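You operate a simulated robot arm through the tools that you are given. There is no shell and no other tool. Be economical: measure what you need, move in short steps, check, and stop when the job is done.

You are at the controls of a simulated robot arm. One attempt, no reset.

## Task
Put two of the blue housings from the cream bench top in the front grey tote. Take the cream tray and put it on the bolting bench top. Take the blue-band ring spanner and leave it on the staking bench top. Fetch the green housing from the bolting bench top and set it on top of the brown carton with a grey band. Stack the sealed carton labelled "27" from the bolting bench top on top of the sealed carton marked "72". Put the yellow rag on the top of the steel plate. Take the wide black ring and put it on the silver steel dish. Push the bottom drawer of the black cabinet shut. Close the drawer of the low case. Put the blue tube on the top of the tall grey stand away on the parts bench top. Put the long grey cover on the packing bench top. Pull the middle drawer of the black cabinet open. Any order will do. Set down upright: blue tube.

The check looks at the end state, three seconds after you hand in, the way a careful person would. Anything else that was tipped, shoved, dropped, spilled or broken makes it a failure. A push-on lid holds only when it is set on centred and level and pressed home; a screw cap is set on level and turned clockwise until tight.

## Robot
A 7-joint arm with a fingered hand on a trunk, on a base that drives. Base frame: it is fixed to the floor where the robot stands at the start and does not move with it; the origin is under the middle of the robot, x ahead of it, y to its left, z up; the surface under the hand at the start is at about z = 870. Readings come in mm, degrees, newtons and seconds.
With the tool pointing down near the work surface it reaches from about 360 to 840 mm from the robot's upright axis, wherever it stands. Its first joint turns from -115.0 to 115.0 degrees. Places, roughly: blue housing (7x7x4 cm) [900, -200, 900]; blue tube (3x3x11 cm) [3700, -10700, 900]; blue-band ring spanner (24x5x5 cm) [500, -7600, 900]; bolting bench top [700, -8400, 900]; bottom drawer of the black cabinet [200, -10000, 100]; carton with a grey band (15x10x6 cm) [500, -7800, 900]; cream tray (27x10x2 cm) [-1600, -7600, 900]; drawer of the low case [-1200, -10800, 800]; front grey tote (38x31x20 cm) [700, 0, 1000]; green housing (9x9x4 cm) [800, -7900, 900]; long grey cover (24x10x5 cm) [5800, -6700, 800]; middle drawer of the black cabinet [500, -10000, 400]; packing bench top [4400, -3200, 900]; parts bench top [-1500, -4300, 900]; sealed carton [750, -8500, 1000]; staking bench top [-1400, -9000, 800]; steel dish (12x13x4 cm) [700, -9300, 900]; top of the steel plate (25x21 cm) [1700, -6300, 920]; wide black ring (8x8x4 cm) [800, -9400, 900]; yellow rag (10x7x3 cm) [800, -9000, 900]. Payload 5 kg.
The tool frame sits at the grasp point between the pads (the TCP): z along the fingers, y along the line on which they close. The tips reach 32 mm beyond it. Largest opening 160 mm; the body of the gripper starts 89 mm behind the TCP. The gripper is a hand of 4 fingers: y runs from the thumb to the fingers, the wrist lies at [0, 0, -267] in the tool frame, and closing takes about 1.5 s.
Orientation is that of the tool frame in the base frame, as [roll, pitch, yaw] about the fixed x, y, z axes, in that order (R = Rz(yaw) Ry(pitch) Rx(roll)). With the fingers straight down and closing along the base's y, the tool's x points along the base's -x, its y along +y and its z along -z.

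## Interface
- The arm moves only by the tool jog_arm. Its arguments are lists of equal length, an entry for each row: "turn": the turn, a rotation vector about the base's x, y, z in degrees, a list of three; "slide": the shift along the base's x, y, z in cm, a list of three. In form: {"turn": [[ax, ay, az], ...], "slide": [[x, y, z], ...]}. A call has 1 to 8 rows; each row is the pose to reach, as a shift and turn from the pose commanded when the call began. "jaw" is the gripper command, from -1 (shut) to 1 (fully open), values between in proportion, set as the call begins (left out, the last holds). Each row takes 0.2 s and may step no farther than 50 mm and 8.6 degrees from the row before; otherwise, or with a gripper value out of range, the whole call is refused. A pose out of reach is approached as far as the arm can. The call stops where the force on the tool passes 40 N (or 10 N more than at its start, if that is more) or the arm is blocked; 0.2 s more then pass. The fingers move at their own pace (about 108 mm/s each) and stop on an object; they squeeze with about 31 N. The grip force told is the motor's: it shows also when the fingers shut on nothing. Time passes only in rows, and 0.2 s behind the last, so rows that repeat a pose let the fingers close. The reply holds the time, the measured pose of the TCP, the force on the tool along the base axes, the opening and the grip force, in the units named above and with some noise, with the torque about the TCP (base axes, N m) and any sound that the robot's microphone picked up.
- Cameras (640 x 400 px; columns grow to the right, rows downward): "scene" is now at [19.1, 145.4, 1673]; the picture's right is [-0.14, -0.99, 0.00], its down [-0.72, 0.10, -0.68] and it looks along [0.67, -0.10, -0.73] (base axes); focal length 268 px, centre (320, 200). "wrist" rides on the gripper at [80, -4, -114] in the tool frame; the picture's right is [0.05, 1.00, 0.00], its down [-0.82, 0.04, -0.58] and it looks along [-0.58, 0.03, 0.82] (tool axes); focal length 265 px, centre (320, 200). There is no depth. A picture from a camera that has moved, and an enlarged one, comes with that camera's place and axes in the base frame and with its lens.
- get_image(camera): a new picture of that camera. The clock stands still meanwhile.
- move_column(by): slides the trunk up (or, below 0, down) by that many mm; the arm and the scene camera ride with it, the base frame stays. It gives what a move gives, with no picture.
- base_move(legs): drives the robot by 1 to 6 legs, each [ahead, turn to the left] in mm and degrees, along the robot's own axes; the way and the turn of a leg run together, so that a leg with both is an arc; at most 1500 mm and 180 degrees a leg. The arm and the cameras ride along, it lands a little off, and it stops where it bumps. It gives what a move gives.
- finger_targets(finger1, finger2, finger3, thumb_bend): sets how far each is bent, from 0 (flat) to 1 (curled in); at 0.3 the hand is open as for a grip, at 0.7 the pads meet at the TCP. One left out holds its place. A second passes; each finger stops where it meets its share of the squeeze, and holds until it gets a number again. A gripper value or a shape takes the hand back. It gives what a move gives, with no picture; readings hold the bend of each and the force on the fingers (four entries, about 0 where the hand has none), thumb and palm.
- hand_shape(shape): the hand has 4 fingers and takes this shape, open, in about a second: jaw (thumb against the fingers, like two jaws); tri (thumb and two fingers); tip (a fingertip pinch); poke (one finger out to press); point (the index stretched); flat (the hand flat); cup (the hand cupped); fist (a fist). The gripper value then closes the fingers along that shape, each until it touches; the sizes above hold for jaw. It gives what a move gives, with no picture.
- turn_head(pan, tilt): turns the head with the scene camera to pan (to the left, within 155 degrees either way) and tilt (down, from -29 to 69), counted from straight ahead of the robot. It gives what a move gives.
- enlarge(camera, box): a new picture of the part [left, top, right, bottom] of that camera's present view, enlarged. The clock stands still meanwhile.
- hand_in(): hands the job in; it is judged then, once.

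Work in short steps. Places have to be worked out from the pictures, the camera data and where the tool is seen: move nearer, look again, correct. Check each grasp and each placing, and mend what went wrong. You have 556 turns and 342 pictures in all, those below and enlarged ones among them. Open the gripper and draw the arm clear of the work before you hand the job in, unless the task says otherwise; then end with one line.

The tools are called after ">>>" by a JSON object that holds its "api" and its "payload". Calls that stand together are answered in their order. jog_arm: Moves the arm, as the interface text tells. Its arguments: {"type":"object","properties":{"turn":{"type":"array","items":{"type":"array","items":{"type":"number"}}},"slide":{"type":"array","items":{"type":"array","items":{"type":"number"}}},"jaw":{"type":"number"}},"required":["turn","slide"]} The other tools are called the same way: move_column (by) slides the trunk up or down; hand_shape (shape) gives the hand a shape; finger_targets (finger1, finger2, finger3, thumb_bend) moves the fingers one by one; base_move (legs) drives the base; turn_head (pan, tilt) turns the head that bears the scene camera; get_image (camera) takes a picture; enlarge (camera, box) takes an enlarged picture of a part of a camera's view; hand_in () hands the job in.

At the start:

```text
time: 0.0
tcp_pos: [581.2, -242.0, 1258.7]
orientation: [180.0, 0.0, -180.0]
force: [-0.7, -0.2, -0.3]
moment: [-0.01, 0.01, 0.02]
width: 160.1
grip_force: 0.2
shape: jaw
bend: [0.3, 0.3, 0.3, 0.3]
finger forces: [0.0, 0.0, 0.0, 0.1, 0.0, 0.0]
trunk travel left (down, up): [-800.0, 190.0]
robot x, y, heading: [-1.9, -1.6, 0.1]
head pan, tilt: [-8.2, 47.1]
```

scene: 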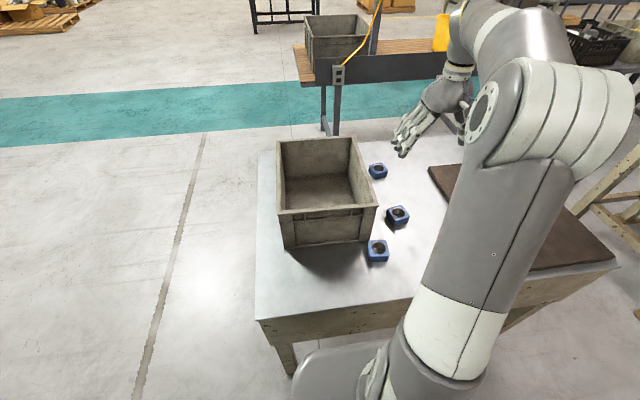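
wrist: 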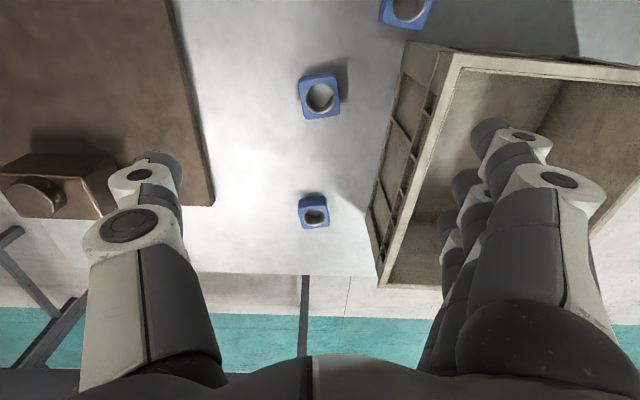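

Housing B is at about [620, -240] and A at about [872, -242]. I start by lowering the open hand over B.

>>> {"api": "jog_arm", "payload": {"turn": [[0, 0, 0], [0, 0, 0], [0, 0, 0], [0, 0, 0], [0, 0, 0], [0, 0, 0]], "slide": [[1.9, 0, -4], [3.9, 0.1, -8.5], [3.9, 0.1, -13], [3.9, 0.1, -17.5], [3.9, 0.1, -22], [3.9, 0.1, -26]], "jaw": 1}}

>>> {"api": "get_image", "payload": {"camera": "wrist"}}

>>> {"api": "get_image", "payload": {"camera": "scene"}}

```text
time: 1.4
tcp_pos: [622.3, -240.4, 1001.7]
orientation: [179.9, 0.0, -180.0]
force: [0.5, -0.7, -0.2]
moment: [0.01, 0.01, -0.02]
width: 159.9
grip_force: 0.1
shape: jaw
bend: [0.3, 0.3, 0.3, 0.3]
finger forces: [0.1, 0.1, 0.0, 0.1, 0.0, 0.0]
trunk travel left (down, up): [-800.0, 190.0]
robot x, y, heading: [-2.2, -1.5, -0.4]
head pan, tilt: [-8.2, 47.1]
```

```text
339 pictures are left
camera wrist: at [542.0, -246.3, 1114.2], right [-0.05, 1.0, 0.0], down [0.82, 0.04, 0.58], along [0.58, 0.03, -0.82], focal length 265 px, centre (320, 200)
```

wrist: 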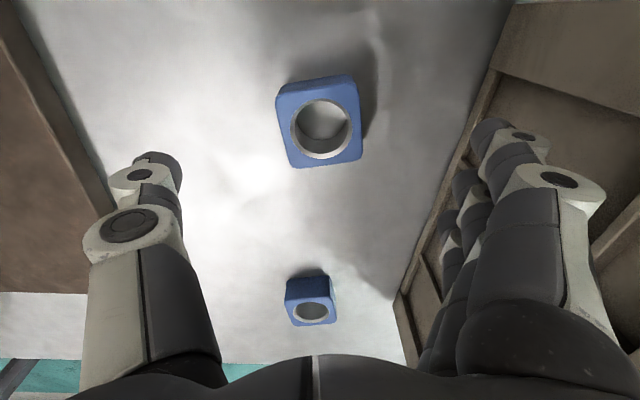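

```text
338 pictures are left
camera scene: at [19.9, 145.0, 1673.1], right [-0.14, -0.99, 0.0], down [-0.73, 0.1, -0.68], along [0.67, -0.1, -0.73], focal length 268 px, centre (320, 200)
```

scene: 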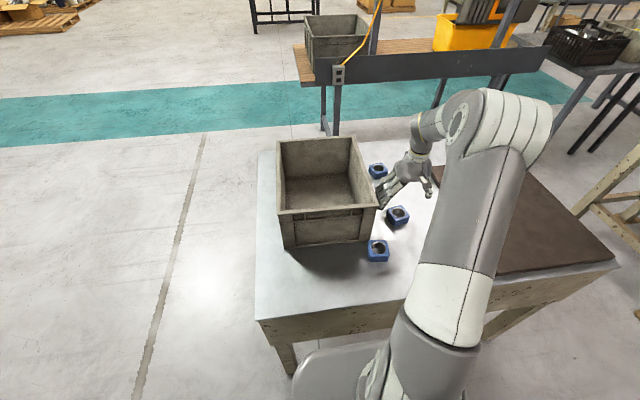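

B sits under the hand at about [614, -241]. I go down to grasp height.

>>> {"api": "jog_arm", "payload": {"turn": [[0, 0, 0], [0, 0, 0], [0, 0, 0]], "slide": [[-0.8, 0, -4.5], [-0.8, 0, -8], [-0.8, 0, -9.5]]}}

>>> {"api": "jog_arm", "payload": {"turn": [[0, 0, 0], [0, 0, 0], [0, 0, 0], [0, 0, 0], [0, 0, 0], [0, 0, 0], [0, 0, 0]], "slide": [[0, 0, 0], [0, 0, 0], [0, 0, 0], [0, 0, 0], [0, 0, 0], [0, 0, 0], [0, 0, 0]], "jaw": -1}}

>>> {"api": "get_image", "payload": {"camera": "wrist"}}

```text
time: 2.2
tcp_pos: [613.6, -241.1, 903.3]
orientation: [-179.9, 0.0, 180.0]
force: [0.3, 0.8, 0.5]
moment: [-0.02, 0.01, 0.01]
width: 159.6
grip_force: 0.1
shape: jaw
bend: [0.3, 0.3, 0.3, 0.3]
finger forces: [0.0, 0.0, 0.1, 0.1, 0.0, 0.1]
trunk travel left (down, up): [-800.0, 190.0]
robot x, y, heading: [-2.3, 2.0, -0.0]
head pan, tilt: [-8.2, 47.1]
```

```text
time: 3.8
tcp_pos: [614.0, -241.6, 905.8]
orientation: [179.9, -0.1, -180.0]
force: [-0.4, 0.5, 0.3]
moment: [-0.03, 0.05, 0.01]
width: 60.0
grip_force: 30.8
shape: jaw
bend: [0.73, 0.73, 0.73, 0.7]
finger forces: [9.6, 9.2, 8.6, 0.1, 27.7, 0.1]
trunk travel left (down, up): [-800.0, 190.0]
robot x, y, heading: [1.6, -5.5, 0.0]
head pan, tilt: [-8.2, 47.1]
```

```text
337 pictures are left
camera wrist: at [533.2, -245.8, 1017.6], right [-0.05, 1.0, 0.0], down [0.82, 0.04, 0.58], along [0.58, 0.03, -0.82], focal length 265 px, centre (320, 200)
```

wrist: 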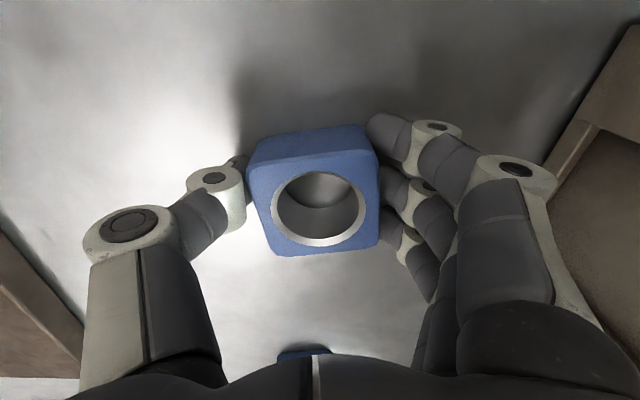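

Gripped at 60 mm. I lift and carry it over the tote.

>>> {"api": "jog_arm", "payload": {"turn": [[0, 0, 0], [0, 0, 0], [0, 0, 0], [0, 0, 0], [0, 0, 0]], "slide": [[0, 0, 5], [0, 0, 10], [0, 0, 15], [0, 0, 20], [0, 0, 25]]}}

>>> {"api": "jog_arm", "payload": {"turn": [[0, 0, 0], [0, 0, 0], [0, 0, 0], [0, 0, 0], [0, 0, 0], [0, 0, 0], [0, 0, 0]], "slide": [[2.2, 4, 0], [4.4, 8, 0], [6.6, 12, 0], [8.8, 16, 0], [11, 20, 0], [13.2, 24, 0], [14.6, 28, 0]]}}

>>> {"api": "get_image", "payload": {"camera": "wrist"}}

>>> {"api": "get_image", "payload": {"camera": "scene"}}

```text
time: 5.0
tcp_pos: [611.5, -241.8, 1155.4]
orientation: [180.0, 0.0, -179.9]
force: [-0.2, -0.3, -1.9]
moment: [-0.01, 0.0, -0.03]
width: 59.9
grip_force: 30.9
shape: jaw
bend: [0.73, 0.73, 0.73, 0.7]
finger forces: [9.6, 9.2, 8.8, 0.0, 27.6, 0.1]
trunk travel left (down, up): [-800.0, 190.0]
robot x, y, heading: [-1.6, 1.4, -0.3]
head pan, tilt: [-8.2, 47.1]
```

```text
time: 6.6
tcp_pos: [758.5, 38.3, 1156.0]
orientation: [-179.9, 0.1, 180.0]
force: [-0.3, 0.7, -2.4]
moment: [-0.04, 0.01, -0.01]
width: 59.8
grip_force: 31.2
shape: jaw
bend: [0.73, 0.73, 0.73, 0.7]
finger forces: [9.5, 9.2, 8.8, 0.0, 27.8, 0.0]
trunk travel left (down, up): [-800.0, 190.0]
robot x, y, heading: [-3.9, 0.6, 0.2]
head pan, tilt: [-8.2, 47.1]
```

```text
336 pictures are left
camera wrist: at [677.8, 33.8, 1268.6], right [-0.05, 1.0, 0.0], down [0.82, 0.04, 0.58], along [0.58, 0.03, -0.82], focal length 265 px, centre (320, 200)
```

wrist: 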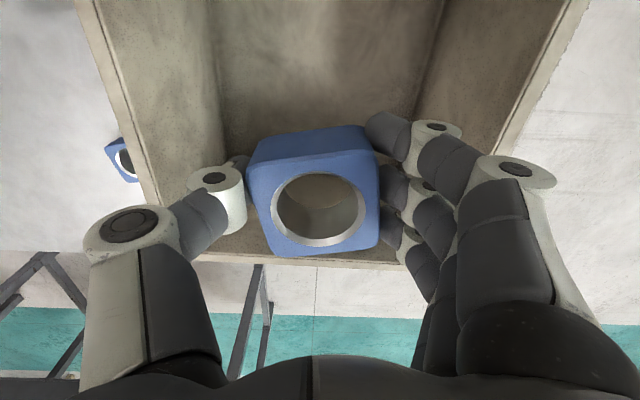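

```text
335 pictures are left
camera scene: at [19.7, 147.1, 1672.9], right [-0.14, -0.99, 0.0], down [-0.73, 0.1, -0.68], along [0.67, -0.1, -0.73], focal length 268 px, centre (320, 200)
```

scene: 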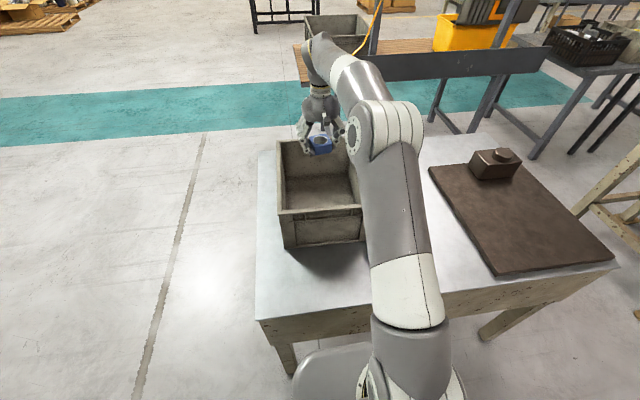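

Above the tote. I lower until it nearly touches the floor, then open partly.

>>> {"api": "jog_arm", "payload": {"turn": [[0, 0, 0], [0, 0, 0], [0, 0, 0], [0, 0, 0], [0, 0, 0], [0, 0, 0]], "slide": [[0, 0, -5], [0, 0, -10], [0, 0, -15], [0, 0, -20], [0, 0, -22], [0, 0, -23.5]]}}

>>> {"api": "jog_arm", "payload": {"turn": [[0, 0, 0], [0, 0, 0], [0, 0, 0], [0, 0, 0]], "slide": [[0, 0, 0], [0, 0, 0], [0, 0, 0], [0, 0, 0]], "jaw": 0.4}}

>>> {"api": "jog_arm", "payload": {"turn": [[0, 0, 0], [0, 0, 0], [0, 0, 0], [0, 0, 0], [0, 0, 0]], "slide": [[0, 0, 5], [0, 0, 10], [0, 0, 15], [0, 0, 20], [0, 0, 24]]}}

>>> {"api": "get_image", "payload": {"camera": "wrist"}}

```text
time: 8.0
tcp_pos: [757.2, 38.2, 919.6]
orientation: [180.0, 0.0, -179.9]
force: [-0.2, 0.4, -1.7]
moment: [0.03, 0.01, 0.04]
width: 59.7
grip_force: 30.9
shape: jaw
bend: [0.73, 0.73, 0.73, 0.7]
finger forces: [9.5, 9.1, 8.7, 0.0, 27.4, 0.0]
trunk travel left (down, up): [-800.0, 190.0]
robot x, y, heading: [2.1, 0.2, 0.0]
head pan, tilt: [-8.2, 47.1]
```

```text
time: 9.0
tcp_pos: [757.4, 37.9, 919.1]
orientation: [-180.0, 0.1, -180.0]
force: [0.0, 0.4, 0.4]
moment: [-0.01, -0.03, 0.0]
width: 111.3
grip_force: 0.1
shape: jaw
bend: [0.67, 0.67, 0.67, 0.63]
finger forces: [0.1, 0.0, 0.1, 0.0, 0.0, 0.1]
trunk travel left (down, up): [-800.0, 190.0]
robot x, y, heading: [2.5, -1.1, 0.0]
head pan, tilt: [-8.2, 47.1]
```

```text
time: 10.2
tcp_pos: [755.1, 39.3, 1159.1]
orientation: [180.0, -0.1, 180.0]
force: [-0.2, -0.1, 0.0]
moment: [0.0, -0.02, 0.02]
width: 111.7
grip_force: 0.2
shape: jaw
bend: [0.67, 0.67, 0.67, 0.63]
finger forces: [0.0, 0.0, 0.0, 0.0, 0.0, 0.1]
trunk travel left (down, up): [-800.0, 190.0]
robot x, y, heading: [2.7, 0.1, -0.2]
head pan, tilt: [-8.2, 47.1]
```

```text
334 pictures are left
camera wrist: at [675.9, 34.5, 1272.3], right [-0.05, 1.0, 0.0], down [0.82, 0.04, 0.58], along [0.58, 0.03, -0.82], focal length 265 px, centre (320, 200)
```

wrist: 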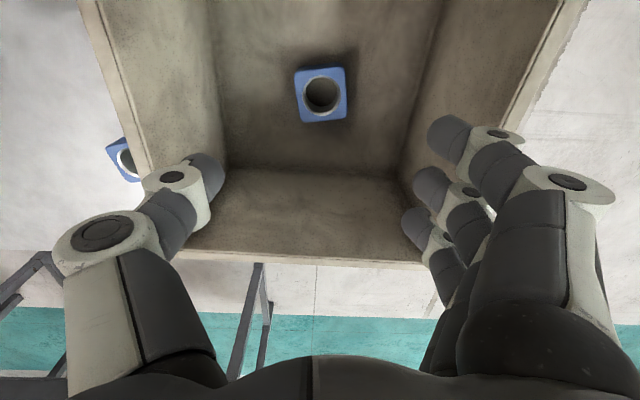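

The first housing sits well in the tote. Next I go to A near [874, -244], tilting the tool about 20° for extra reach.

>>> {"api": "jog_arm", "payload": {"turn": [[0, -2.5, 0], [0, -5, 0], [0, -7.5, 0], [0, -10, 0], [0, -12.5, 0], [0, -15, 0], [0, -17.5, 0], [0, -20, 0]], "slide": [[1.0, -3.6, 1], [2.0, -7.2, 1], [3, -10.8, 1], [4, -14.4, 1], [5.5, -18, 0], [7, -21.6, 0], [8.5, -25, -2], [10, -28.2, -5]]}}

>>> {"api": "get_image", "payload": {"camera": "wrist"}}

```text
time: 12.0
tcp_pos: [859.3, -244.4, 1109.0]
orientation: [180.0, 20.1, -180.0]
force: [0.4, 0.0, -0.1]
moment: [0.06, 0.05, 0.02]
width: 111.5
grip_force: 0.1
shape: jaw
bend: [0.67, 0.67, 0.67, 0.63]
finger forces: [0.0, 0.1, 0.0, 0.0, 0.1, 0.0]
trunk travel left (down, up): [-800.0, 190.0]
robot x, y, heading: [-2.5, -0.1, -0.2]
head pan, tilt: [-8.2, 47.1]
```

```text
333 pictures are left
camera wrist: at [744.2, -249.1, 1187.7], right [-0.05, 1.0, -0.02], down [0.57, 0.04, 0.82], along [0.82, 0.03, -0.57], focal length 265 px, centre (320, 200)
```

wrist: 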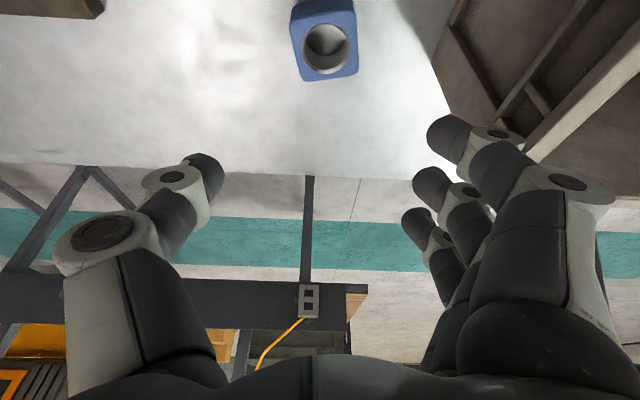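

A is at [875, -242]. I descend with the tilt.

>>> {"api": "jog_arm", "payload": {"turn": [[0, 0, 0], [0, 0, 0], [0, 0, 0], [0, 0, 0], [0, 0, 0]], "slide": [[0.5, 0.2, -4.5], [1, 0.2, -9], [1.4, 0.2, -13.5], [1.4, 0.2, -17], [1.4, 0.2, -19.5]]}}

>>> {"api": "get_image", "payload": {"camera": "wrist"}}

```text
time: 13.2
tcp_pos: [871.8, -242.3, 914.3]
orientation: [-179.9, 20.1, 180.0]
force: [0.5, 0.3, -0.7]
moment: [0.0, -0.01, -0.02]
width: 111.7
grip_force: 0.1
shape: jaw
bend: [0.67, 0.67, 0.67, 0.63]
finger forces: [0.0, 0.0, 0.0, 0.0, 0.1, 0.1]
trunk travel left (down, up): [-800.0, 190.0]
robot x, y, heading: [0.5, 1.7, -0.1]
head pan, tilt: [-8.2, 47.1]
```

```text
332 pictures are left
camera wrist: at [757.1, -246.8, 992.7], right [-0.05, 1.0, -0.02], down [0.57, 0.04, 0.82], along [0.82, 0.03, -0.57], focal length 265 px, centre (320, 200)
```

wrist: 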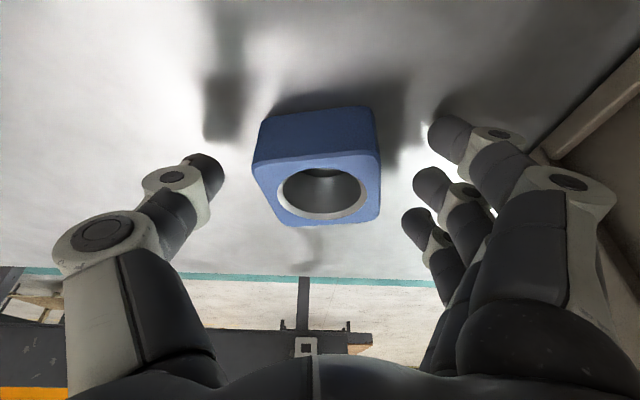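

Centred between thumb and fingers. Closing and lifting.

>>> {"api": "jog_arm", "payload": {"turn": [[0, 0, 0], [0, 0, 0], [0, 0, 0], [0, 0, 0], [0, 0, 0], [0, 0, 0]], "slide": [[0, 0, 0], [0, 0, 0], [0, 0, 0], [0, 0, 0], [0, 0, 0], [0, 0, 0]], "jaw": -1}}

>>> {"api": "jog_arm", "payload": {"turn": [[0, 0, 0], [0, 0, 0], [0, 0, 0], [0, 0, 0], [0, 0, 0]], "slide": [[0, 0, 5], [0, 0, 10], [0, 0, 15], [0, 0, 20], [0, 0, 24.5]]}}

>>> {"api": "jog_arm", "payload": {"turn": [[0, 2.5, 0], [0, 5, 0], [0, 7.5, 0], [0, 10, 0], [0, 12.5, 0], [0, 15, 0], [0, 17.5, 0], [0, 20, 0]], "slide": [[-3.3, 3.3, 0], [-6.6, 6.6, 0], [-9.9, 9.9, 0], [-13.2, 13.2, 0], [-16.5, 16.8, 0], [-19, 20.5, 0], [-21.5, 24.5, 0], [-22.6, 28, 0]]}}

>>> {"api": "get_image", "payload": {"camera": "wrist"}}

```text
time: 14.6
tcp_pos: [870.6, -241.7, 914.0]
orientation: [180.0, 20.0, 180.0]
force: [0.0, 0.7, -1.1]
moment: [0.01, 0.07, 0.01]
width: 60.0
grip_force: 31.1
shape: jaw
bend: [0.73, 0.73, 0.73, 0.7]
finger forces: [9.5, 9.2, 9.2, 0.0, 27.7, 0.1]
trunk travel left (down, up): [-800.0, 190.0]
robot x, y, heading: [-1.8, -0.1, 0.1]
head pan, tilt: [-8.2, 47.1]
```

```text
time: 15.8
tcp_pos: [864.6, -232.7, 1163.3]
orientation: [-179.9, 20.0, -179.9]
force: [-1.5, 0.6, -1.2]
moment: [-0.06, -0.06, -0.02]
width: 59.8
grip_force: 30.7
shape: jaw
bend: [0.73, 0.73, 0.73, 0.7]
finger forces: [9.5, 9.3, 9.2, 0.0, 27.6, 0.0]
out of reach, approached as far as the arm can: row 5
trunk travel left (down, up): [-800.0, 190.0]
robot x, y, heading: [2.7, -0.8, -0.2]
head pan, tilt: [-8.2, 47.1]
```

```text
time: 17.6
tcp_pos: [642.6, 47.4, 1157.6]
orientation: [-179.8, 0.0, -180.0]
force: [0.5, 0.1, -1.9]
moment: [-0.02, 0.01, -0.02]
width: 59.7
grip_force: 30.6
shape: jaw
bend: [0.73, 0.73, 0.73, 0.7]
finger forces: [9.3, 9.1, 9.4, 0.0, 27.8, 0.0]
trunk travel left (down, up): [-800.0, 190.0]
robot x, y, heading: [-1.2, 4.0, -0.1]
head pan, tilt: [-8.2, 47.1]
```

```text
331 pictures are left
camera wrist: at [562.1, 42.6, 1271.1], right [-0.05, 1.0, 0.0], down [0.82, 0.04, 0.58], along [0.58, 0.03, -0.82], focal length 265 px, centre (320, 200)
```

wrist: 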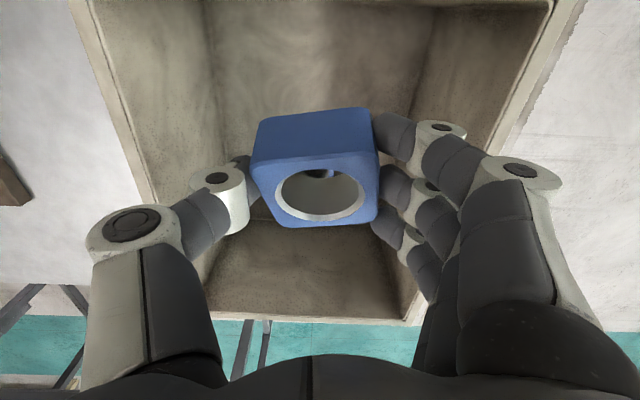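

Held. I lower into the tote, tilting back so the housing goes down flat.

>>> {"api": "jog_arm", "payload": {"turn": [[0, -5, 0], [0, -10, 0], [0, -15, 0], [0, -20, 0], [0, -20, 0], [0, -20, 0]], "slide": [[0, 0, -5], [0, 0, -10], [0, 0, -15], [0, 0, -19], [0, 0, -21.5], [0, 0, -23]]}}

>>> {"api": "jog_arm", "payload": {"turn": [[0, 0, 0], [0, 0, 0], [0, 0, 0], [0, 0, 0]], "slide": [[0, 0, 0], [0, 0, 0], [0, 0, 0], [0, 0, 0]], "jaw": 0.4}}

>>> {"api": "jog_arm", "payload": {"turn": [[0, 0, 0], [0, 5, 0], [0, 10, 0], [0, 15, 0], [0, 20, 0]], "slide": [[0, 0, 5], [0, 0, 10], [0, 0, 15], [0, 0, 20], [0, 0, 25]]}}

>>> {"api": "get_image", "payload": {"camera": "wrist"}}

>>> {"api": "get_image", "payload": {"camera": "scene"}}

```text
time: 18.6
tcp_pos: [642.3, 48.3, 981.6]
orientation: [180.0, 19.8, 179.6]
force: [-8.3, 0.2, 16.5]
moment: [-0.04, 1.39, -0.09]
width: 59.8
grip_force: 31.2
shape: jaw
bend: [0.73, 0.73, 0.73, 0.7]
finger forces: [9.4, 9.2, 9.5, 0.0, 27.9, 0.0]
trunk travel left (down, up): [-800.0, 190.0]
robot x, y, heading: [-2.6, 2.8, 0.0]
head pan, tilt: [-8.2, 47.1]
stopped in row 5: the force on the tool passed its limit at 207 N (the readings are from after the stop); the commanded pose is now the measured one
```

```text
time: 19.6
tcp_pos: [642.9, 48.3, 980.4]
orientation: [-180.0, 19.9, 179.7]
force: [0.8, 2.9, 23.5]
moment: [-0.28, 2.64, -0.3]
width: 111.6
grip_force: 0.0
shape: jaw
bend: [0.67, 0.67, 0.67, 0.63]
finger forces: [0.1, 0.0, 0.0, 0.0, 0.1, 0.0]
trunk travel left (down, up): [-800.0, 190.0]
robot x, y, heading: [-2.8, -1.3, -0.2]
head pan, tilt: [-8.2, 47.1]
```

```text
time: 20.8
tcp_pos: [644.9, 49.7, 1227.7]
orientation: [-179.9, -0.4, 179.8]
force: [0.7, 0.4, 0.0]
moment: [0.0, -0.01, 0.0]
width: 111.6
grip_force: 0.1
shape: jaw
bend: [0.67, 0.67, 0.67, 0.63]
finger forces: [0.0, 0.0, 0.0, 0.1, 0.1, 0.1]
trunk travel left (down, up): [-800.0, 190.0]
robot x, y, heading: [0.1, -2.2, 0.1]
head pan, tilt: [-8.2, 47.1]
```

```text
330 pictures are left
camera wrist: at [565.4, 45.3, 1341.8], right [-0.05, 1.0, 0.0], down [0.82, 0.04, 0.57], along [0.57, 0.03, -0.82], focal length 265 px, centre (320, 200)
```

wrist: 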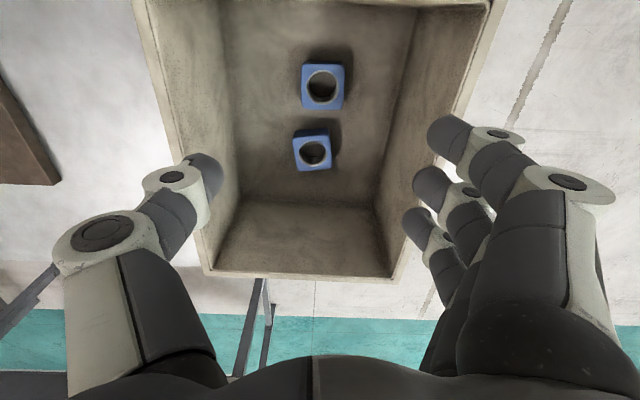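

```text
329 pictures are left
camera scene: at [19.4, 145.7, 1672.9], right [-0.14, -0.99, 0.0], down [-0.72, 0.1, -0.68], along [0.67, -0.1, -0.73], focal length 268 px, centre (320, 200)
```

scene: 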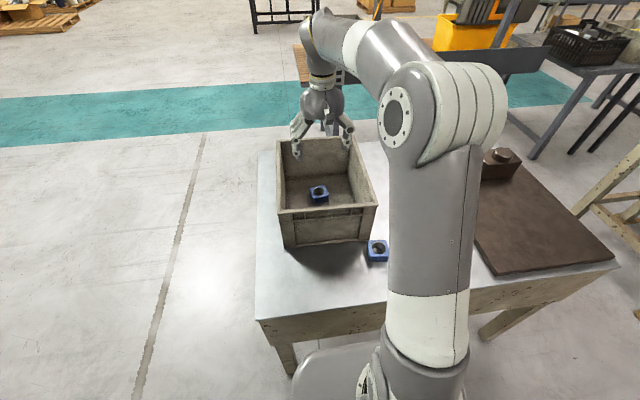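

Both housings are in the tote. Now I retract the arm to a compact pose and look around for driving.

>>> {"api": "jog_arm", "payload": {"turn": [[0, 0, 0], [0, 0, 0], [0, 0, 0], [0, 0, 0], [0, 0, 0], [0, 0, 0]], "slide": [[-3, -4, 2], [-6, -8, 3], [-10, -11, 4], [-14, -14, 5], [-18, -17, 5], [-22, -18, 5]], "jaw": 1}}

>>> {"api": "turn_head", "payload": {"pan": -90, "tilt": 25}}

>>> {"api": "get_image", "payload": {"camera": "scene"}}

>>> {"api": "turn_head", "payload": {"pan": -150, "tilt": 25}}

>>> {"api": "get_image", "payload": {"camera": "scene"}}

```text
refused: row 1 steps farther than a row can; nothing moved
```

```text
time: 22.4
tcp_pos: [645.7, 50.1, 1227.6]
orientation: [-180.0, -0.2, 179.8]
force: [0.2, -0.3, -0.5]
moment: [0.01, -0.04, -0.03]
width: 111.7
grip_force: 0.3
shape: jaw
bend: [0.67, 0.67, 0.67, 0.63]
finger forces: [0.1, 0.1, 0.0, 0.0, 0.1, 0.1]
trunk travel left (down, up): [-800.0, 190.0]
robot x, y, heading: [-5.1, -0.8, -0.2]
head pan, tilt: [-90.0, 25.0]
```

```text
328 pictures are left
camera scene: at [-59.4, 64.9, 1706.5], right [-1.0, 0.0, 0.0], down [0.0, 0.42, -0.91], along [0.0, -0.91, -0.42], focal length 268 px, centre (320, 200)
```

scene: 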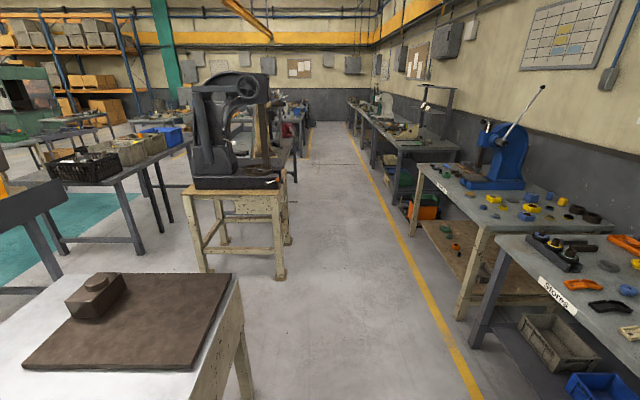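

```text
time: 23.7
tcp_pos: [644.9, 48.9, 1227.6]
orientation: [-180.0, -0.2, 179.7]
force: [0.5, -0.5, 0.8]
moment: [0.0, 0.02, -0.02]
width: 111.4
grip_force: 0.0
shape: jaw
bend: [0.67, 0.67, 0.67, 0.63]
finger forces: [0.1, 0.0, 0.0, 0.0, 0.0, 0.0]
trunk travel left (down, up): [-800.0, 190.0]
robot x, y, heading: [0.7, -0.8, 0.1]
head pan, tilt: [-150.0, 25.0]
```

```text
327 pictures are left
camera scene: at [-139.3, 110.9, 1706.5], right [-0.5, 0.87, 0.0], down [0.37, 0.21, -0.91], along [-0.78, -0.45, -0.42], focal length 268 px, centre (320, 200)
```

scene: 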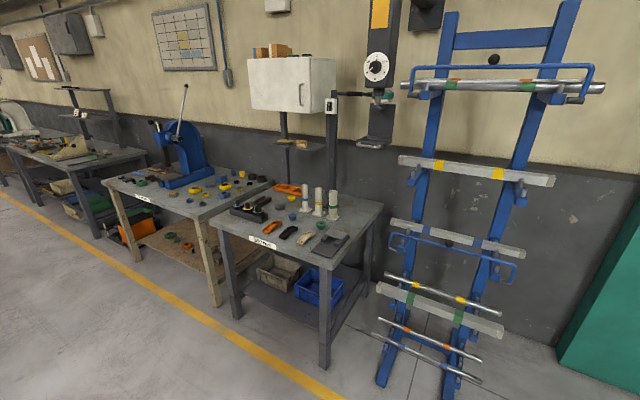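

The aisle is clear at x≈-300. I tuck the arm, then back off, turn right and drive down the aisle.

>>> {"api": "jog_arm", "payload": {"turn": [[0, 0, 0], [0, 0, 0], [0, 0, 0], [0, 0, 0], [0, 0, 0], [0, 0, 0]], "slide": [[-3, -3, 2], [-6, -6, 4], [-10, -9, 5], [-14, -11, 5], [-18, -13, 5], [-22, -15, 5]], "jaw": 1}}

>>> {"api": "turn_head", "payload": {"pan": 0, "tilt": 30}}

>>> {"api": "base_move", "payload": {"legs": [[-300, 0], [0, -90]]}}

>>> {"api": "get_image", "payload": {"camera": "scene"}}

```text
refused: row 3 steps farther than a row can; nothing moved
```

```text
time: 26.0
tcp_pos: [644.7, 49.8, 1228.0]
orientation: [-179.9, -0.2, 179.6]
force: [0.0, -0.7, 0.5]
moment: [-0.02, 0.0, 0.0]
width: 111.5
grip_force: 0.1
shape: jaw
bend: [0.67, 0.67, 0.67, 0.63]
finger forces: [0.0, 0.0, 0.0, 0.0, 0.1, 0.0]
trunk travel left (down, up): [-800.0, 190.0]
robot x, y, heading: [1.2, -1.3, 0.2]
head pan, tilt: [0.0, 30.0]
```

```text
time: 31.9
tcp_pos: [-245.5, -643.1, 1226.6]
orientation: [-179.9, -0.2, 90.3]
force: [0.7, 0.3, 0.3]
moment: [0.0, 0.01, 0.04]
width: 111.7
grip_force: 0.0
shape: jaw
bend: [0.67, 0.67, 0.67, 0.63]
finger forces: [0.0, 0.0, 0.0, 0.0, 0.0, 0.0]
trunk travel left (down, up): [-800.0, 190.0]
robot x, y, heading: [-298.0, -2.8, -89.4]
head pan, tilt: [0.0, 30.0]
```

```text
326 pictures are left
camera scene: at [-143.7, -28.4, 1698.6], right [-1.0, -0.01, 0.0], down [0.0, 0.5, -0.87], along [0.01, -0.87, -0.5], focal length 268 px, centre (320, 200)
```

scene: 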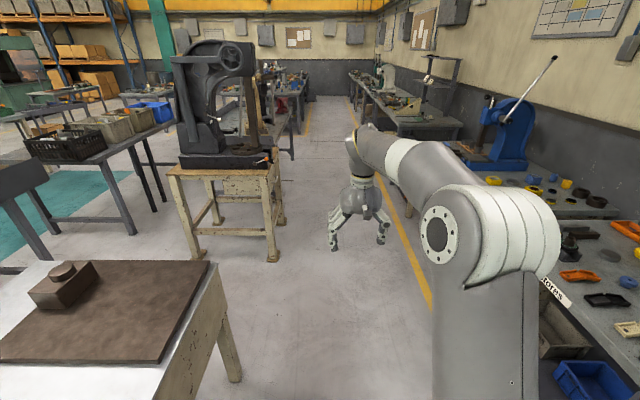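

I tuck the arm (toward +y now) and drive down the aisle.

>>> {"api": "jog_arm", "payload": {"turn": [[0, 0, 0], [0, 0, 0], [0, 0, 0], [0, 0, 0], [0, 0, 0]], "slide": [[-1, 4.4, 0.5], [-2, 8.8, 1], [-3, 13.2, 1.5], [-4, 17.6, 2], [-5, 22, 2.5]], "jaw": 1}}

>>> {"api": "base_move", "payload": {"legs": [[1500, 0], [1500, 0], [1500, 0], [1000, 0]]}}

>>> {"api": "get_image", "payload": {"camera": "scene"}}

```text
time: 33.1
tcp_pos: [-297.0, -419.3, 1252.6]
orientation: [-180.0, -0.1, 90.4]
force: [-1.1, -0.3, 0.6]
moment: [-0.06, -0.01, -0.01]
width: 160.0
grip_force: 0.0
shape: jaw
bend: [0.3, 0.3, 0.3, 0.3]
finger forces: [0.1, 0.1, 0.0, 0.0, 0.0, 0.0]
trunk travel left (down, up): [-800.0, 190.0]
robot x, y, heading: [-301.4, 1.9, -89.3]
head pan, tilt: [0.0, 30.0]
```

```text
time: 59.5
tcp_pos: [-1.3, -5936.5, 1250.4]
orientation: [-179.9, -0.3, 92.9]
force: [-0.3, 0.4, -1.0]
moment: [0.03, -0.03, 0.04]
width: 159.7
grip_force: 0.0
shape: jaw
bend: [0.3, 0.3, 0.3, 0.3]
finger forces: [0.0, 0.0, 0.0, 0.0, 0.1, 0.0]
trunk travel left (down, up): [-800.0, 190.0]
robot x, y, heading: [-26.1, -5517.4, -86.8]
head pan, tilt: [0.0, 30.0]
```

```text
325 pictures are left
camera scene: at [134.8, -5537.2, 1698.5], right [-1.0, -0.06, 0.0], down [-0.03, 0.5, -0.87], along [0.05, -0.86, -0.5], focal length 268 px, centre (320, 200)
```

scene: 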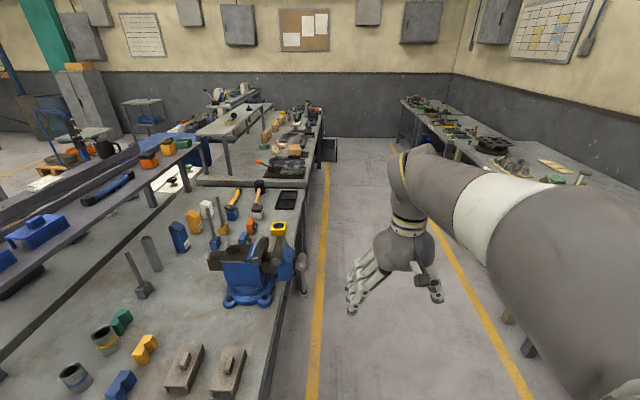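

I've drifted to x≈-26. I steer back toward the aisle middle and go on.

>>> {"api": "base_move", "payload": {"legs": [[0, -12], [1300, 0], [0, 8.5], [400, 0]]}}

>>> {"api": "get_image", "payload": {"camera": "scene"}}

```text
time: 69.5
tcp_pos: [-171.4, -7638.2, 1250.3]
orientation: [-179.9, -0.3, 91.4]
force: [-0.3, -0.1, 0.5]
moment: [0.0, 0.03, -0.03]
width: 159.9
grip_force: 0.0
shape: jaw
bend: [0.3, 0.3, 0.3, 0.3]
finger forces: [0.1, 0.0, 0.0, 0.0, 0.0, 0.0]
trunk travel left (down, up): [-800.0, 190.0]
robot x, y, heading: [-184.4, -7216.3, -88.2]
head pan, tilt: [0.0, 30.0]
```

```text
324 pictures are left
camera scene: at [-26.1, -7242.8, 1698.5], right [-1.0, -0.03, 0.0], down [-0.01, 0.5, -0.87], along [0.03, -0.87, -0.5], focal length 268 px, centre (320, 200)
```

scene: 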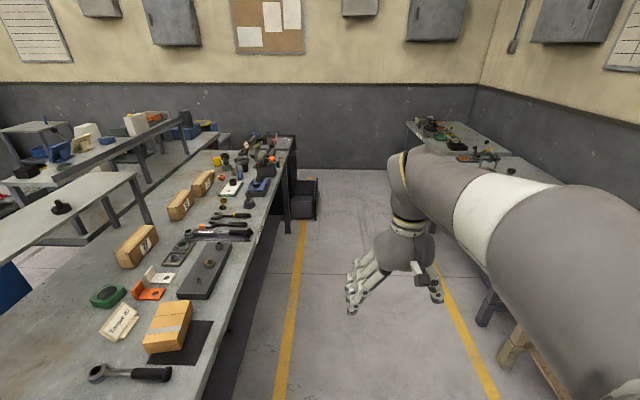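

Bench ahead on the left. I drive to y≈-7750, turn to face it (heading 0) and look.

>>> {"api": "base_move", "payload": {"legs": [[520, 0], [0, 88]]}}

>>> {"api": "turn_head", "payload": {"pan": 0, "tilt": 45}}

>>> {"api": "get_image", "payload": {"camera": "scene"}}

```text
time: 76.3
tcp_pos: [252.4, -7742.0, 1250.2]
orientation: [-179.9, -0.2, 178.6]
force: [0.1, -0.3, -0.4]
moment: [0.03, 0.01, 0.04]
width: 160.0
grip_force: 0.2
shape: jaw
bend: [0.3, 0.3, 0.3, 0.3]
finger forces: [0.0, 0.0, 0.1, 0.0, 0.0, 0.0]
trunk travel left (down, up): [-800.0, 190.0]
robot x, y, heading: [-169.8, -7730.9, -1.1]
head pan, tilt: [0.0, 30.0]
```

```text
time: 77.0
tcp_pos: [253.4, -7742.0, 1251.5]
orientation: [-179.9, -0.2, 178.7]
force: [0.9, -0.2, -0.3]
moment: [0.03, 0.0, 0.03]
width: 160.1
grip_force: 0.1
shape: jaw
bend: [0.3, 0.3, 0.3, 0.3]
finger forces: [0.0, 0.0, 0.0, 0.1, 0.0, 0.0]
trunk travel left (down, up): [-800.0, 190.0]
robot x, y, heading: [-170.7, -7732.5, -1.1]
head pan, tilt: [0.0, 45.0]
```

```text
323 pictures are left
camera scene: at [-143.8, -7577.0, 1676.0], right [-0.02, -1.0, 0.0], down [-0.71, 0.01, -0.71], along [0.71, -0.01, -0.71], focal length 268 px, centre (320, 200)
```

scene: 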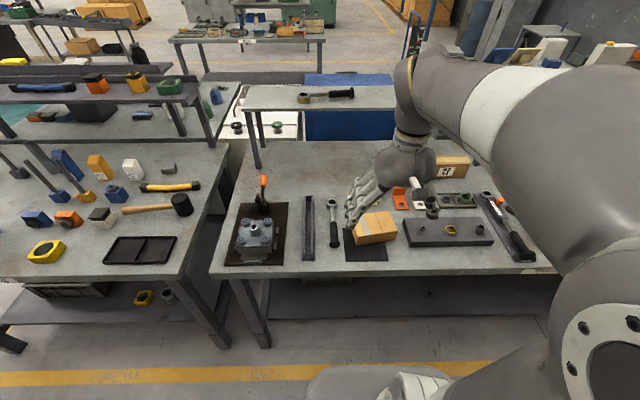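

I enlarge the bench area to identify the tools.

>>> {"api": "enlarge", "payload": {"camera": "scene", "box": [210, 130, 410, 280]}}

>>> {"api": "enlarge", "payload": {"camera": "scene", "box": [380, 140, 560, 275]}}

>>> {"api": "enlarge", "payload": {"camera": "scene", "box": [0, 100, 220, 280]}}

```text
2.67 times, centred on (310, 205) of scene
camera zoom: at [-143.8, -7577.0, 1676.0], right [-0.02, -1.0, 0.0], down [-0.71, 0.01, -0.71], along [0.71, -0.01, -0.71], focal length 714 px, centre (347, 187)
```

zoom: 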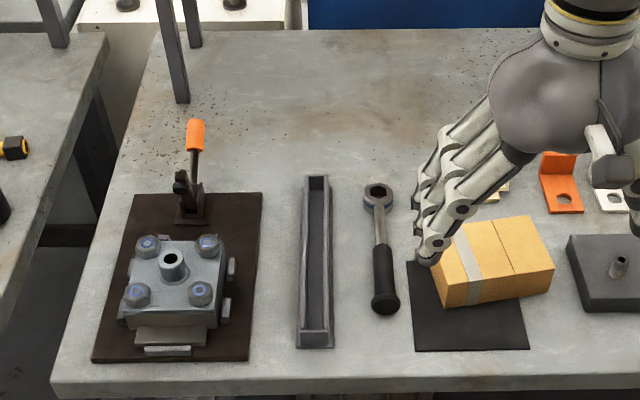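

```text
2.96 times, centred on (470, 208) of scene
camera zoom: at [-143.8, -7577.0, 1676.0], right [-0.02, -1.0, 0.0], down [-0.71, 0.01, -0.71], along [0.71, -0.01, -0.71], focal length 793 px, centre (-124, 178)
```

zoom: 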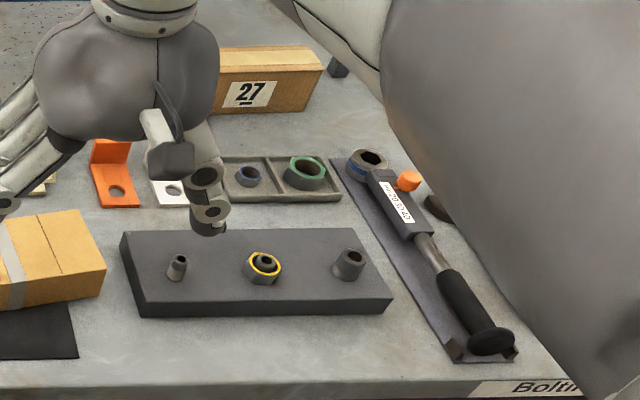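

```text
2.22 times, centred on (110, 190) of scene
camera zoom: at [-143.8, -7577.0, 1676.0], right [-0.02, -1.0, 0.0], down [-0.71, 0.01, -0.71], along [0.71, -0.01, -0.71], focal length 595 px, centre (787, 222)
```

zoom: 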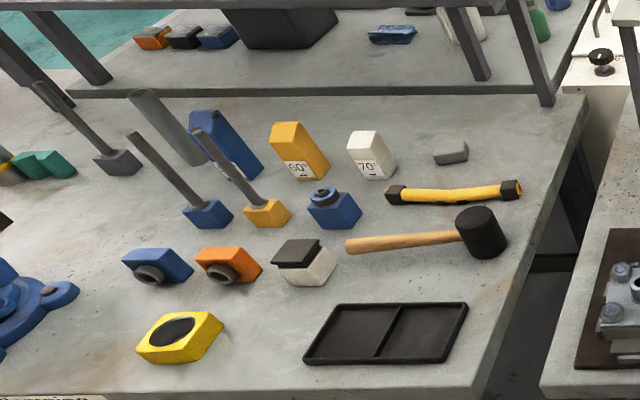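

The spanner lies at about [528, -7636] along x, and the green housing is at about [787, -7903]. I drive 140 mm closer to the bench and look with the wrist camera too.

>>> {"api": "base_move", "payload": {"legs": [[140, 1]]}}

>>> {"api": "get_image", "payload": {"camera": "wrist"}}

```text
time: 78.4
tcp_pos: [394.2, -7733.8, 1252.5]
orientation: [-179.9, -0.3, 179.8]
force: [0.6, -0.6, -0.1]
moment: [0.02, 0.08, -0.01]
width: 159.9
grip_force: 0.1
shape: jaw
bend: [0.3, 0.3, 0.3, 0.3]
finger forces: [0.0, 0.0, 0.0, 0.0, 0.0, 0.0]
trunk travel left (down, up): [-800.0, 190.0]
robot x, y, heading: [-28.5, -7734.3, -0.0]
head pan, tilt: [0.0, 45.0]
```

```text
319 pictures are left
camera wrist: at [315.2, -7738.8, 1364.7], right [-0.05, 1.0, 0.0], down [0.82, 0.04, 0.57], along [0.57, 0.03, -0.82], focal length 265 px, centre (320, 200)
```

wrist: 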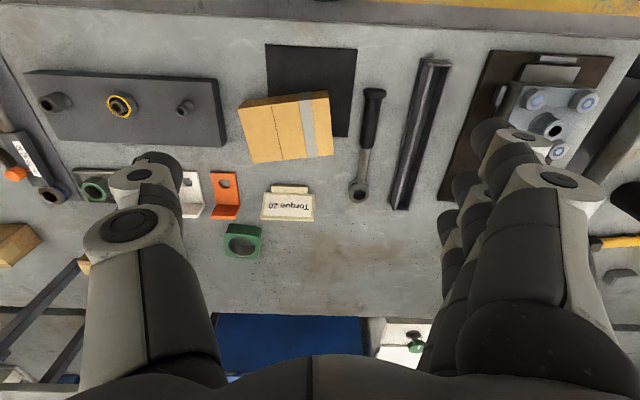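

I check this spanner for a blue band, and look at the spanner on the shelf.

>>> {"api": "enlarge", "payload": {"camera": "wrist", "box": [230, 40, 470, 260]}}

>>> {"api": "get_image", "payload": {"camera": "scene"}}

```text
1.82 times, centred on (350, 150) of wrist
camera zoom: at [315.2, -7738.8, 1364.7], right [-0.05, 1.0, 0.0], down [0.82, 0.04, 0.57], along [0.57, 0.03, -0.82], focal length 483 px, centre (266, 291)
```

zoom: 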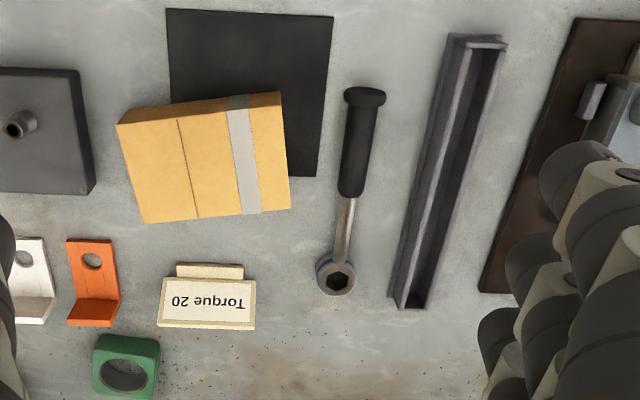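

```text
317 pictures are left
camera scene: at [-5.2, -7577.8, 1675.9], right [0.0, -1.0, 0.0], down [-0.71, 0.0, -0.71], along [0.71, 0.0, -0.71], focal length 268 px, centre (320, 200)
```

scene: 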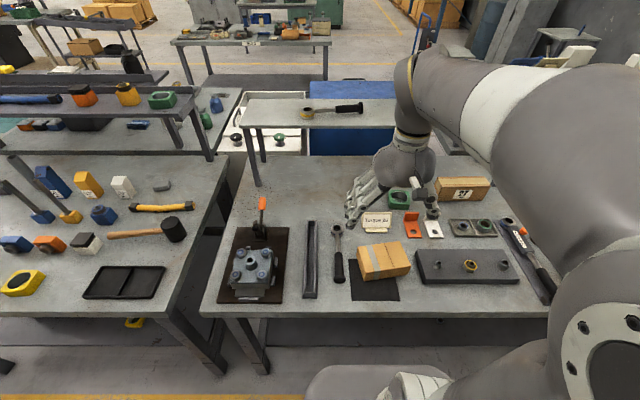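

The ring head carries a blue band, so this is the right spanner. Green housing ≈ [776, -7903], banded carton top ≈ [469, -7783]. I move above the green housing.

>>> {"api": "jog_arm", "payload": {"turn": [[0, 0, 0], [0, 0, 0], [0, 0, 0], [0, 0, 0], [0, 0, 0], [0, 0, 0], [0, 0, 0], [0, 0, 0]], "slide": [[4.2, -2.1, 0], [8.4, -4.2, -1], [12.6, -6.3, -3], [16.8, -8.4, -5], [21, -10.5, -7], [25.2, -12.6, -9], [29.4, -14.7, -11], [33, -16.9, -13]]}}

>>> {"api": "jog_arm", "payload": {"turn": [[0, 0, 0], [0, 0, 0], [0, 0, 0]], "slide": [[2, 0, -4], [4, 0, -8], [5, 0, -12]]}}

>>> {"api": "get_image", "payload": {"camera": "wrist"}}

>>> {"api": "get_image", "payload": {"camera": "scene"}}

```text
refused: row 3 steps farther than a row can; nothing moved
```

```text
time: 79.2
tcp_pos: [442.0, -7735.2, 1131.8]
orientation: [-179.9, -0.3, 179.7]
force: [0.8, 0.7, 0.2]
moment: [-0.01, 0.03, -0.03]
width: 159.8
grip_force: 0.0
shape: jaw
bend: [0.3, 0.3, 0.3, 0.3]
finger forces: [0.0, 0.1, 0.0, 0.0, 0.0, 0.0]
trunk travel left (down, up): [-800.0, 190.0]
robot x, y, heading: [-29.4, -7736.6, -0.1]
head pan, tilt: [0.0, 45.0]
```

```text
316 pictures are left
camera wrist: at [363.4, -7739.5, 1245.8], right [-0.05, 1.0, 0.0], down [0.82, 0.04, 0.57], along [0.57, 0.03, -0.82], focal length 265 px, centre (320, 200)
```

wrist: 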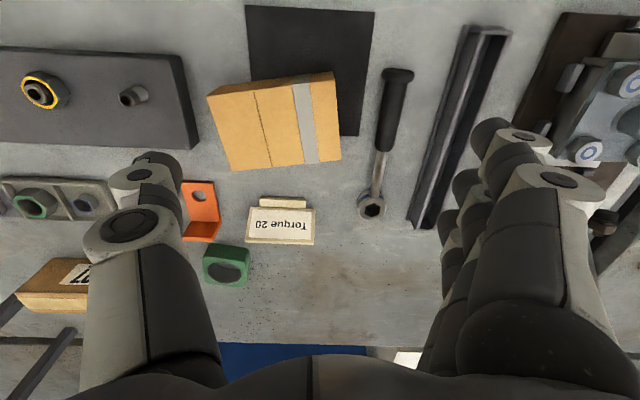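

```text
315 pictures are left
camera scene: at [-5.6, -7577.9, 1676.0], right [0.0, -1.0, 0.0], down [-0.71, 0.0, -0.71], along [0.71, 0.0, -0.71], focal length 268 px, centre (320, 200)
```

scene: 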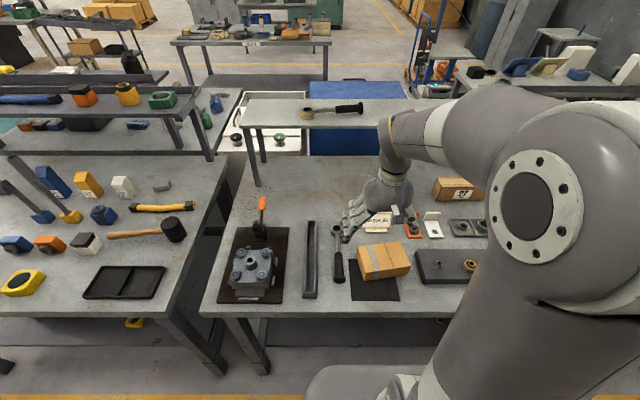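

Green refined at [775, -7904]. I move to just above it.

>>> {"api": "jog_arm", "payload": {"turn": [[0, 0, 0], [0, 0, 0], [0, 0, 0], [0, 0, 0], [0, 0, 0], [0, 0, 0], [0, 0, 0], [0, 0, 0]], "slide": [[4.15, -2.1, -1.5], [8.3, -4.2, -3], [12.45, -6.3, -4.5], [16.6, -8.4, -6], [20.75, -10.5, -7.5], [24.9, -12.6, -9], [29.05, -14.7, -10.5], [33.2, -16.9, -12]]}}

>>> {"api": "get_image", "payload": {"camera": "wrist"}}

>>> {"api": "get_image", "payload": {"camera": "scene"}}

```text
time: 81.0
tcp_pos: [776.6, -7906.3, 1010.2]
orientation: [-179.9, -0.4, 179.8]
force: [0.2, -0.4, -0.2]
moment: [0.03, 0.04, 0.02]
width: 160.1
grip_force: 0.1
shape: jaw
bend: [0.3, 0.3, 0.3, 0.3]
finger forces: [0.1, 0.0, 0.0, 0.0, 0.1, 0.0]
trunk travel left (down, up): [-800.0, 190.0]
robot x, y, heading: [-29.5, -7734.8, -0.1]
head pan, tilt: [0.0, 45.0]
```

```text
314 pictures are left
camera wrist: at [698.2, -7910.6, 1125.6], right [-0.05, 1.0, 0.0], down [0.82, 0.04, 0.57], along [0.57, 0.03, -0.82], focal length 265 px, centre (320, 200)
```

wrist: 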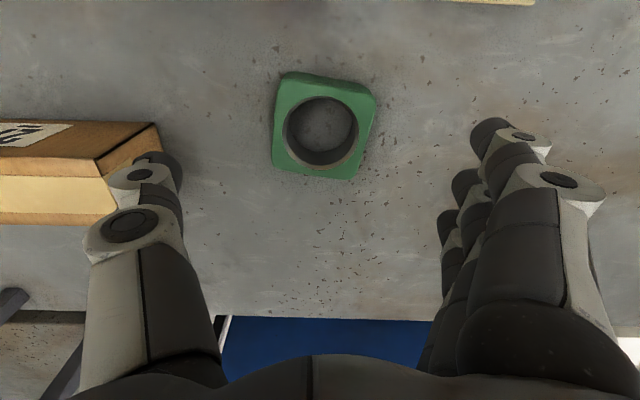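

```text
313 pictures are left
camera scene: at [-4.1, -7578.6, 1676.1], right [0.0, -1.0, 0.0], down [-0.71, 0.0, -0.71], along [0.71, 0.0, -0.71], focal length 268 px, centre (320, 200)
```

scene: 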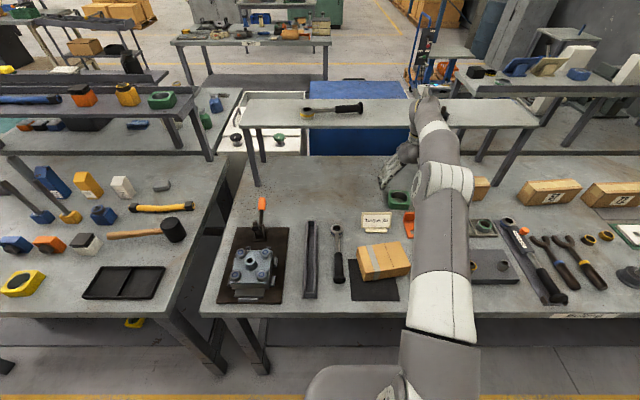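

Centred. I turn -8° to match its yaw, narrow the jaw a little and descend.

>>> {"api": "jog_arm", "payload": {"turn": [[0, 0, -4], [0, 0, -8], [0, 0, -8]], "slide": [[0, 0.1, -4], [0, 0.1, -8], [0, 0.1, -10.5]], "jaw": 0.6}}

>>> {"api": "jog_arm", "payload": {"turn": [[0, 0, 0], [0, 0, 0], [0, 0, 0], [0, 0, 0], [0, 0, 0], [0, 0, 0]], "slide": [[0, 0, 0], [0, 0, 0], [0, 0, 0], [0, 0, 0], [0, 0, 0], [0, 0, 0]], "jaw": -1}}

>>> {"api": "get_image", "payload": {"camera": "wrist"}}

```text
time: 81.8
tcp_pos: [775.6, -7902.6, 905.7]
orientation: [-179.9, -0.4, 171.6]
force: [-0.2, -0.2, -0.4]
moment: [-0.02, -0.01, 0.01]
width: 128.1
grip_force: 0.1
shape: jaw
bend: [0.59, 0.59, 0.59, 0.55]
finger forces: [0.1, 0.0, 0.0, 0.0, 0.0, 0.0]
trunk travel left (down, up): [-800.0, 190.0]
robot x, y, heading: [-27.3, -7737.8, -0.1]
head pan, tilt: [0.0, 45.0]
```

```text
time: 83.2
tcp_pos: [775.8, -7902.5, 904.1]
orientation: [-179.9, -0.4, 171.8]
force: [-0.1, -0.8, 0.7]
moment: [0.01, 0.01, 0.04]
width: 74.5
grip_force: 31.2
shape: jaw
bend: [0.73, 0.73, 0.73, 0.7]
finger forces: [9.5, 9.1, 9.3, 0.0, 27.8, 0.0]
trunk travel left (down, up): [-800.0, 190.0]
robot x, y, heading: [-32.5, -7735.5, 0.1]
head pan, tilt: [0.0, 45.0]
```

```text
312 pictures are left
camera wrist: at [696.4, -7896.2, 1019.3], right [0.09, 1.0, 0.0], down [0.82, -0.07, 0.57], along [0.57, -0.05, -0.82], focal length 265 px, centre (320, 200)
```

wrist: 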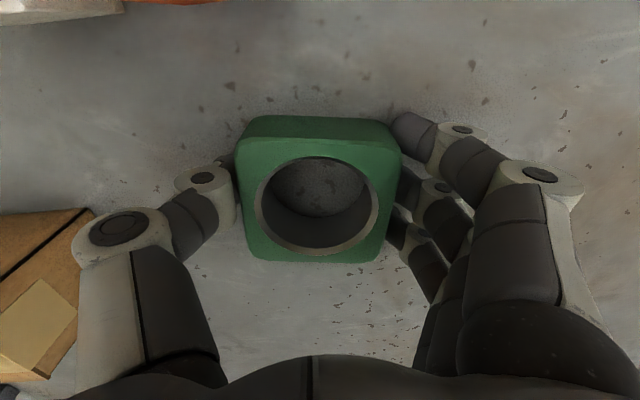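

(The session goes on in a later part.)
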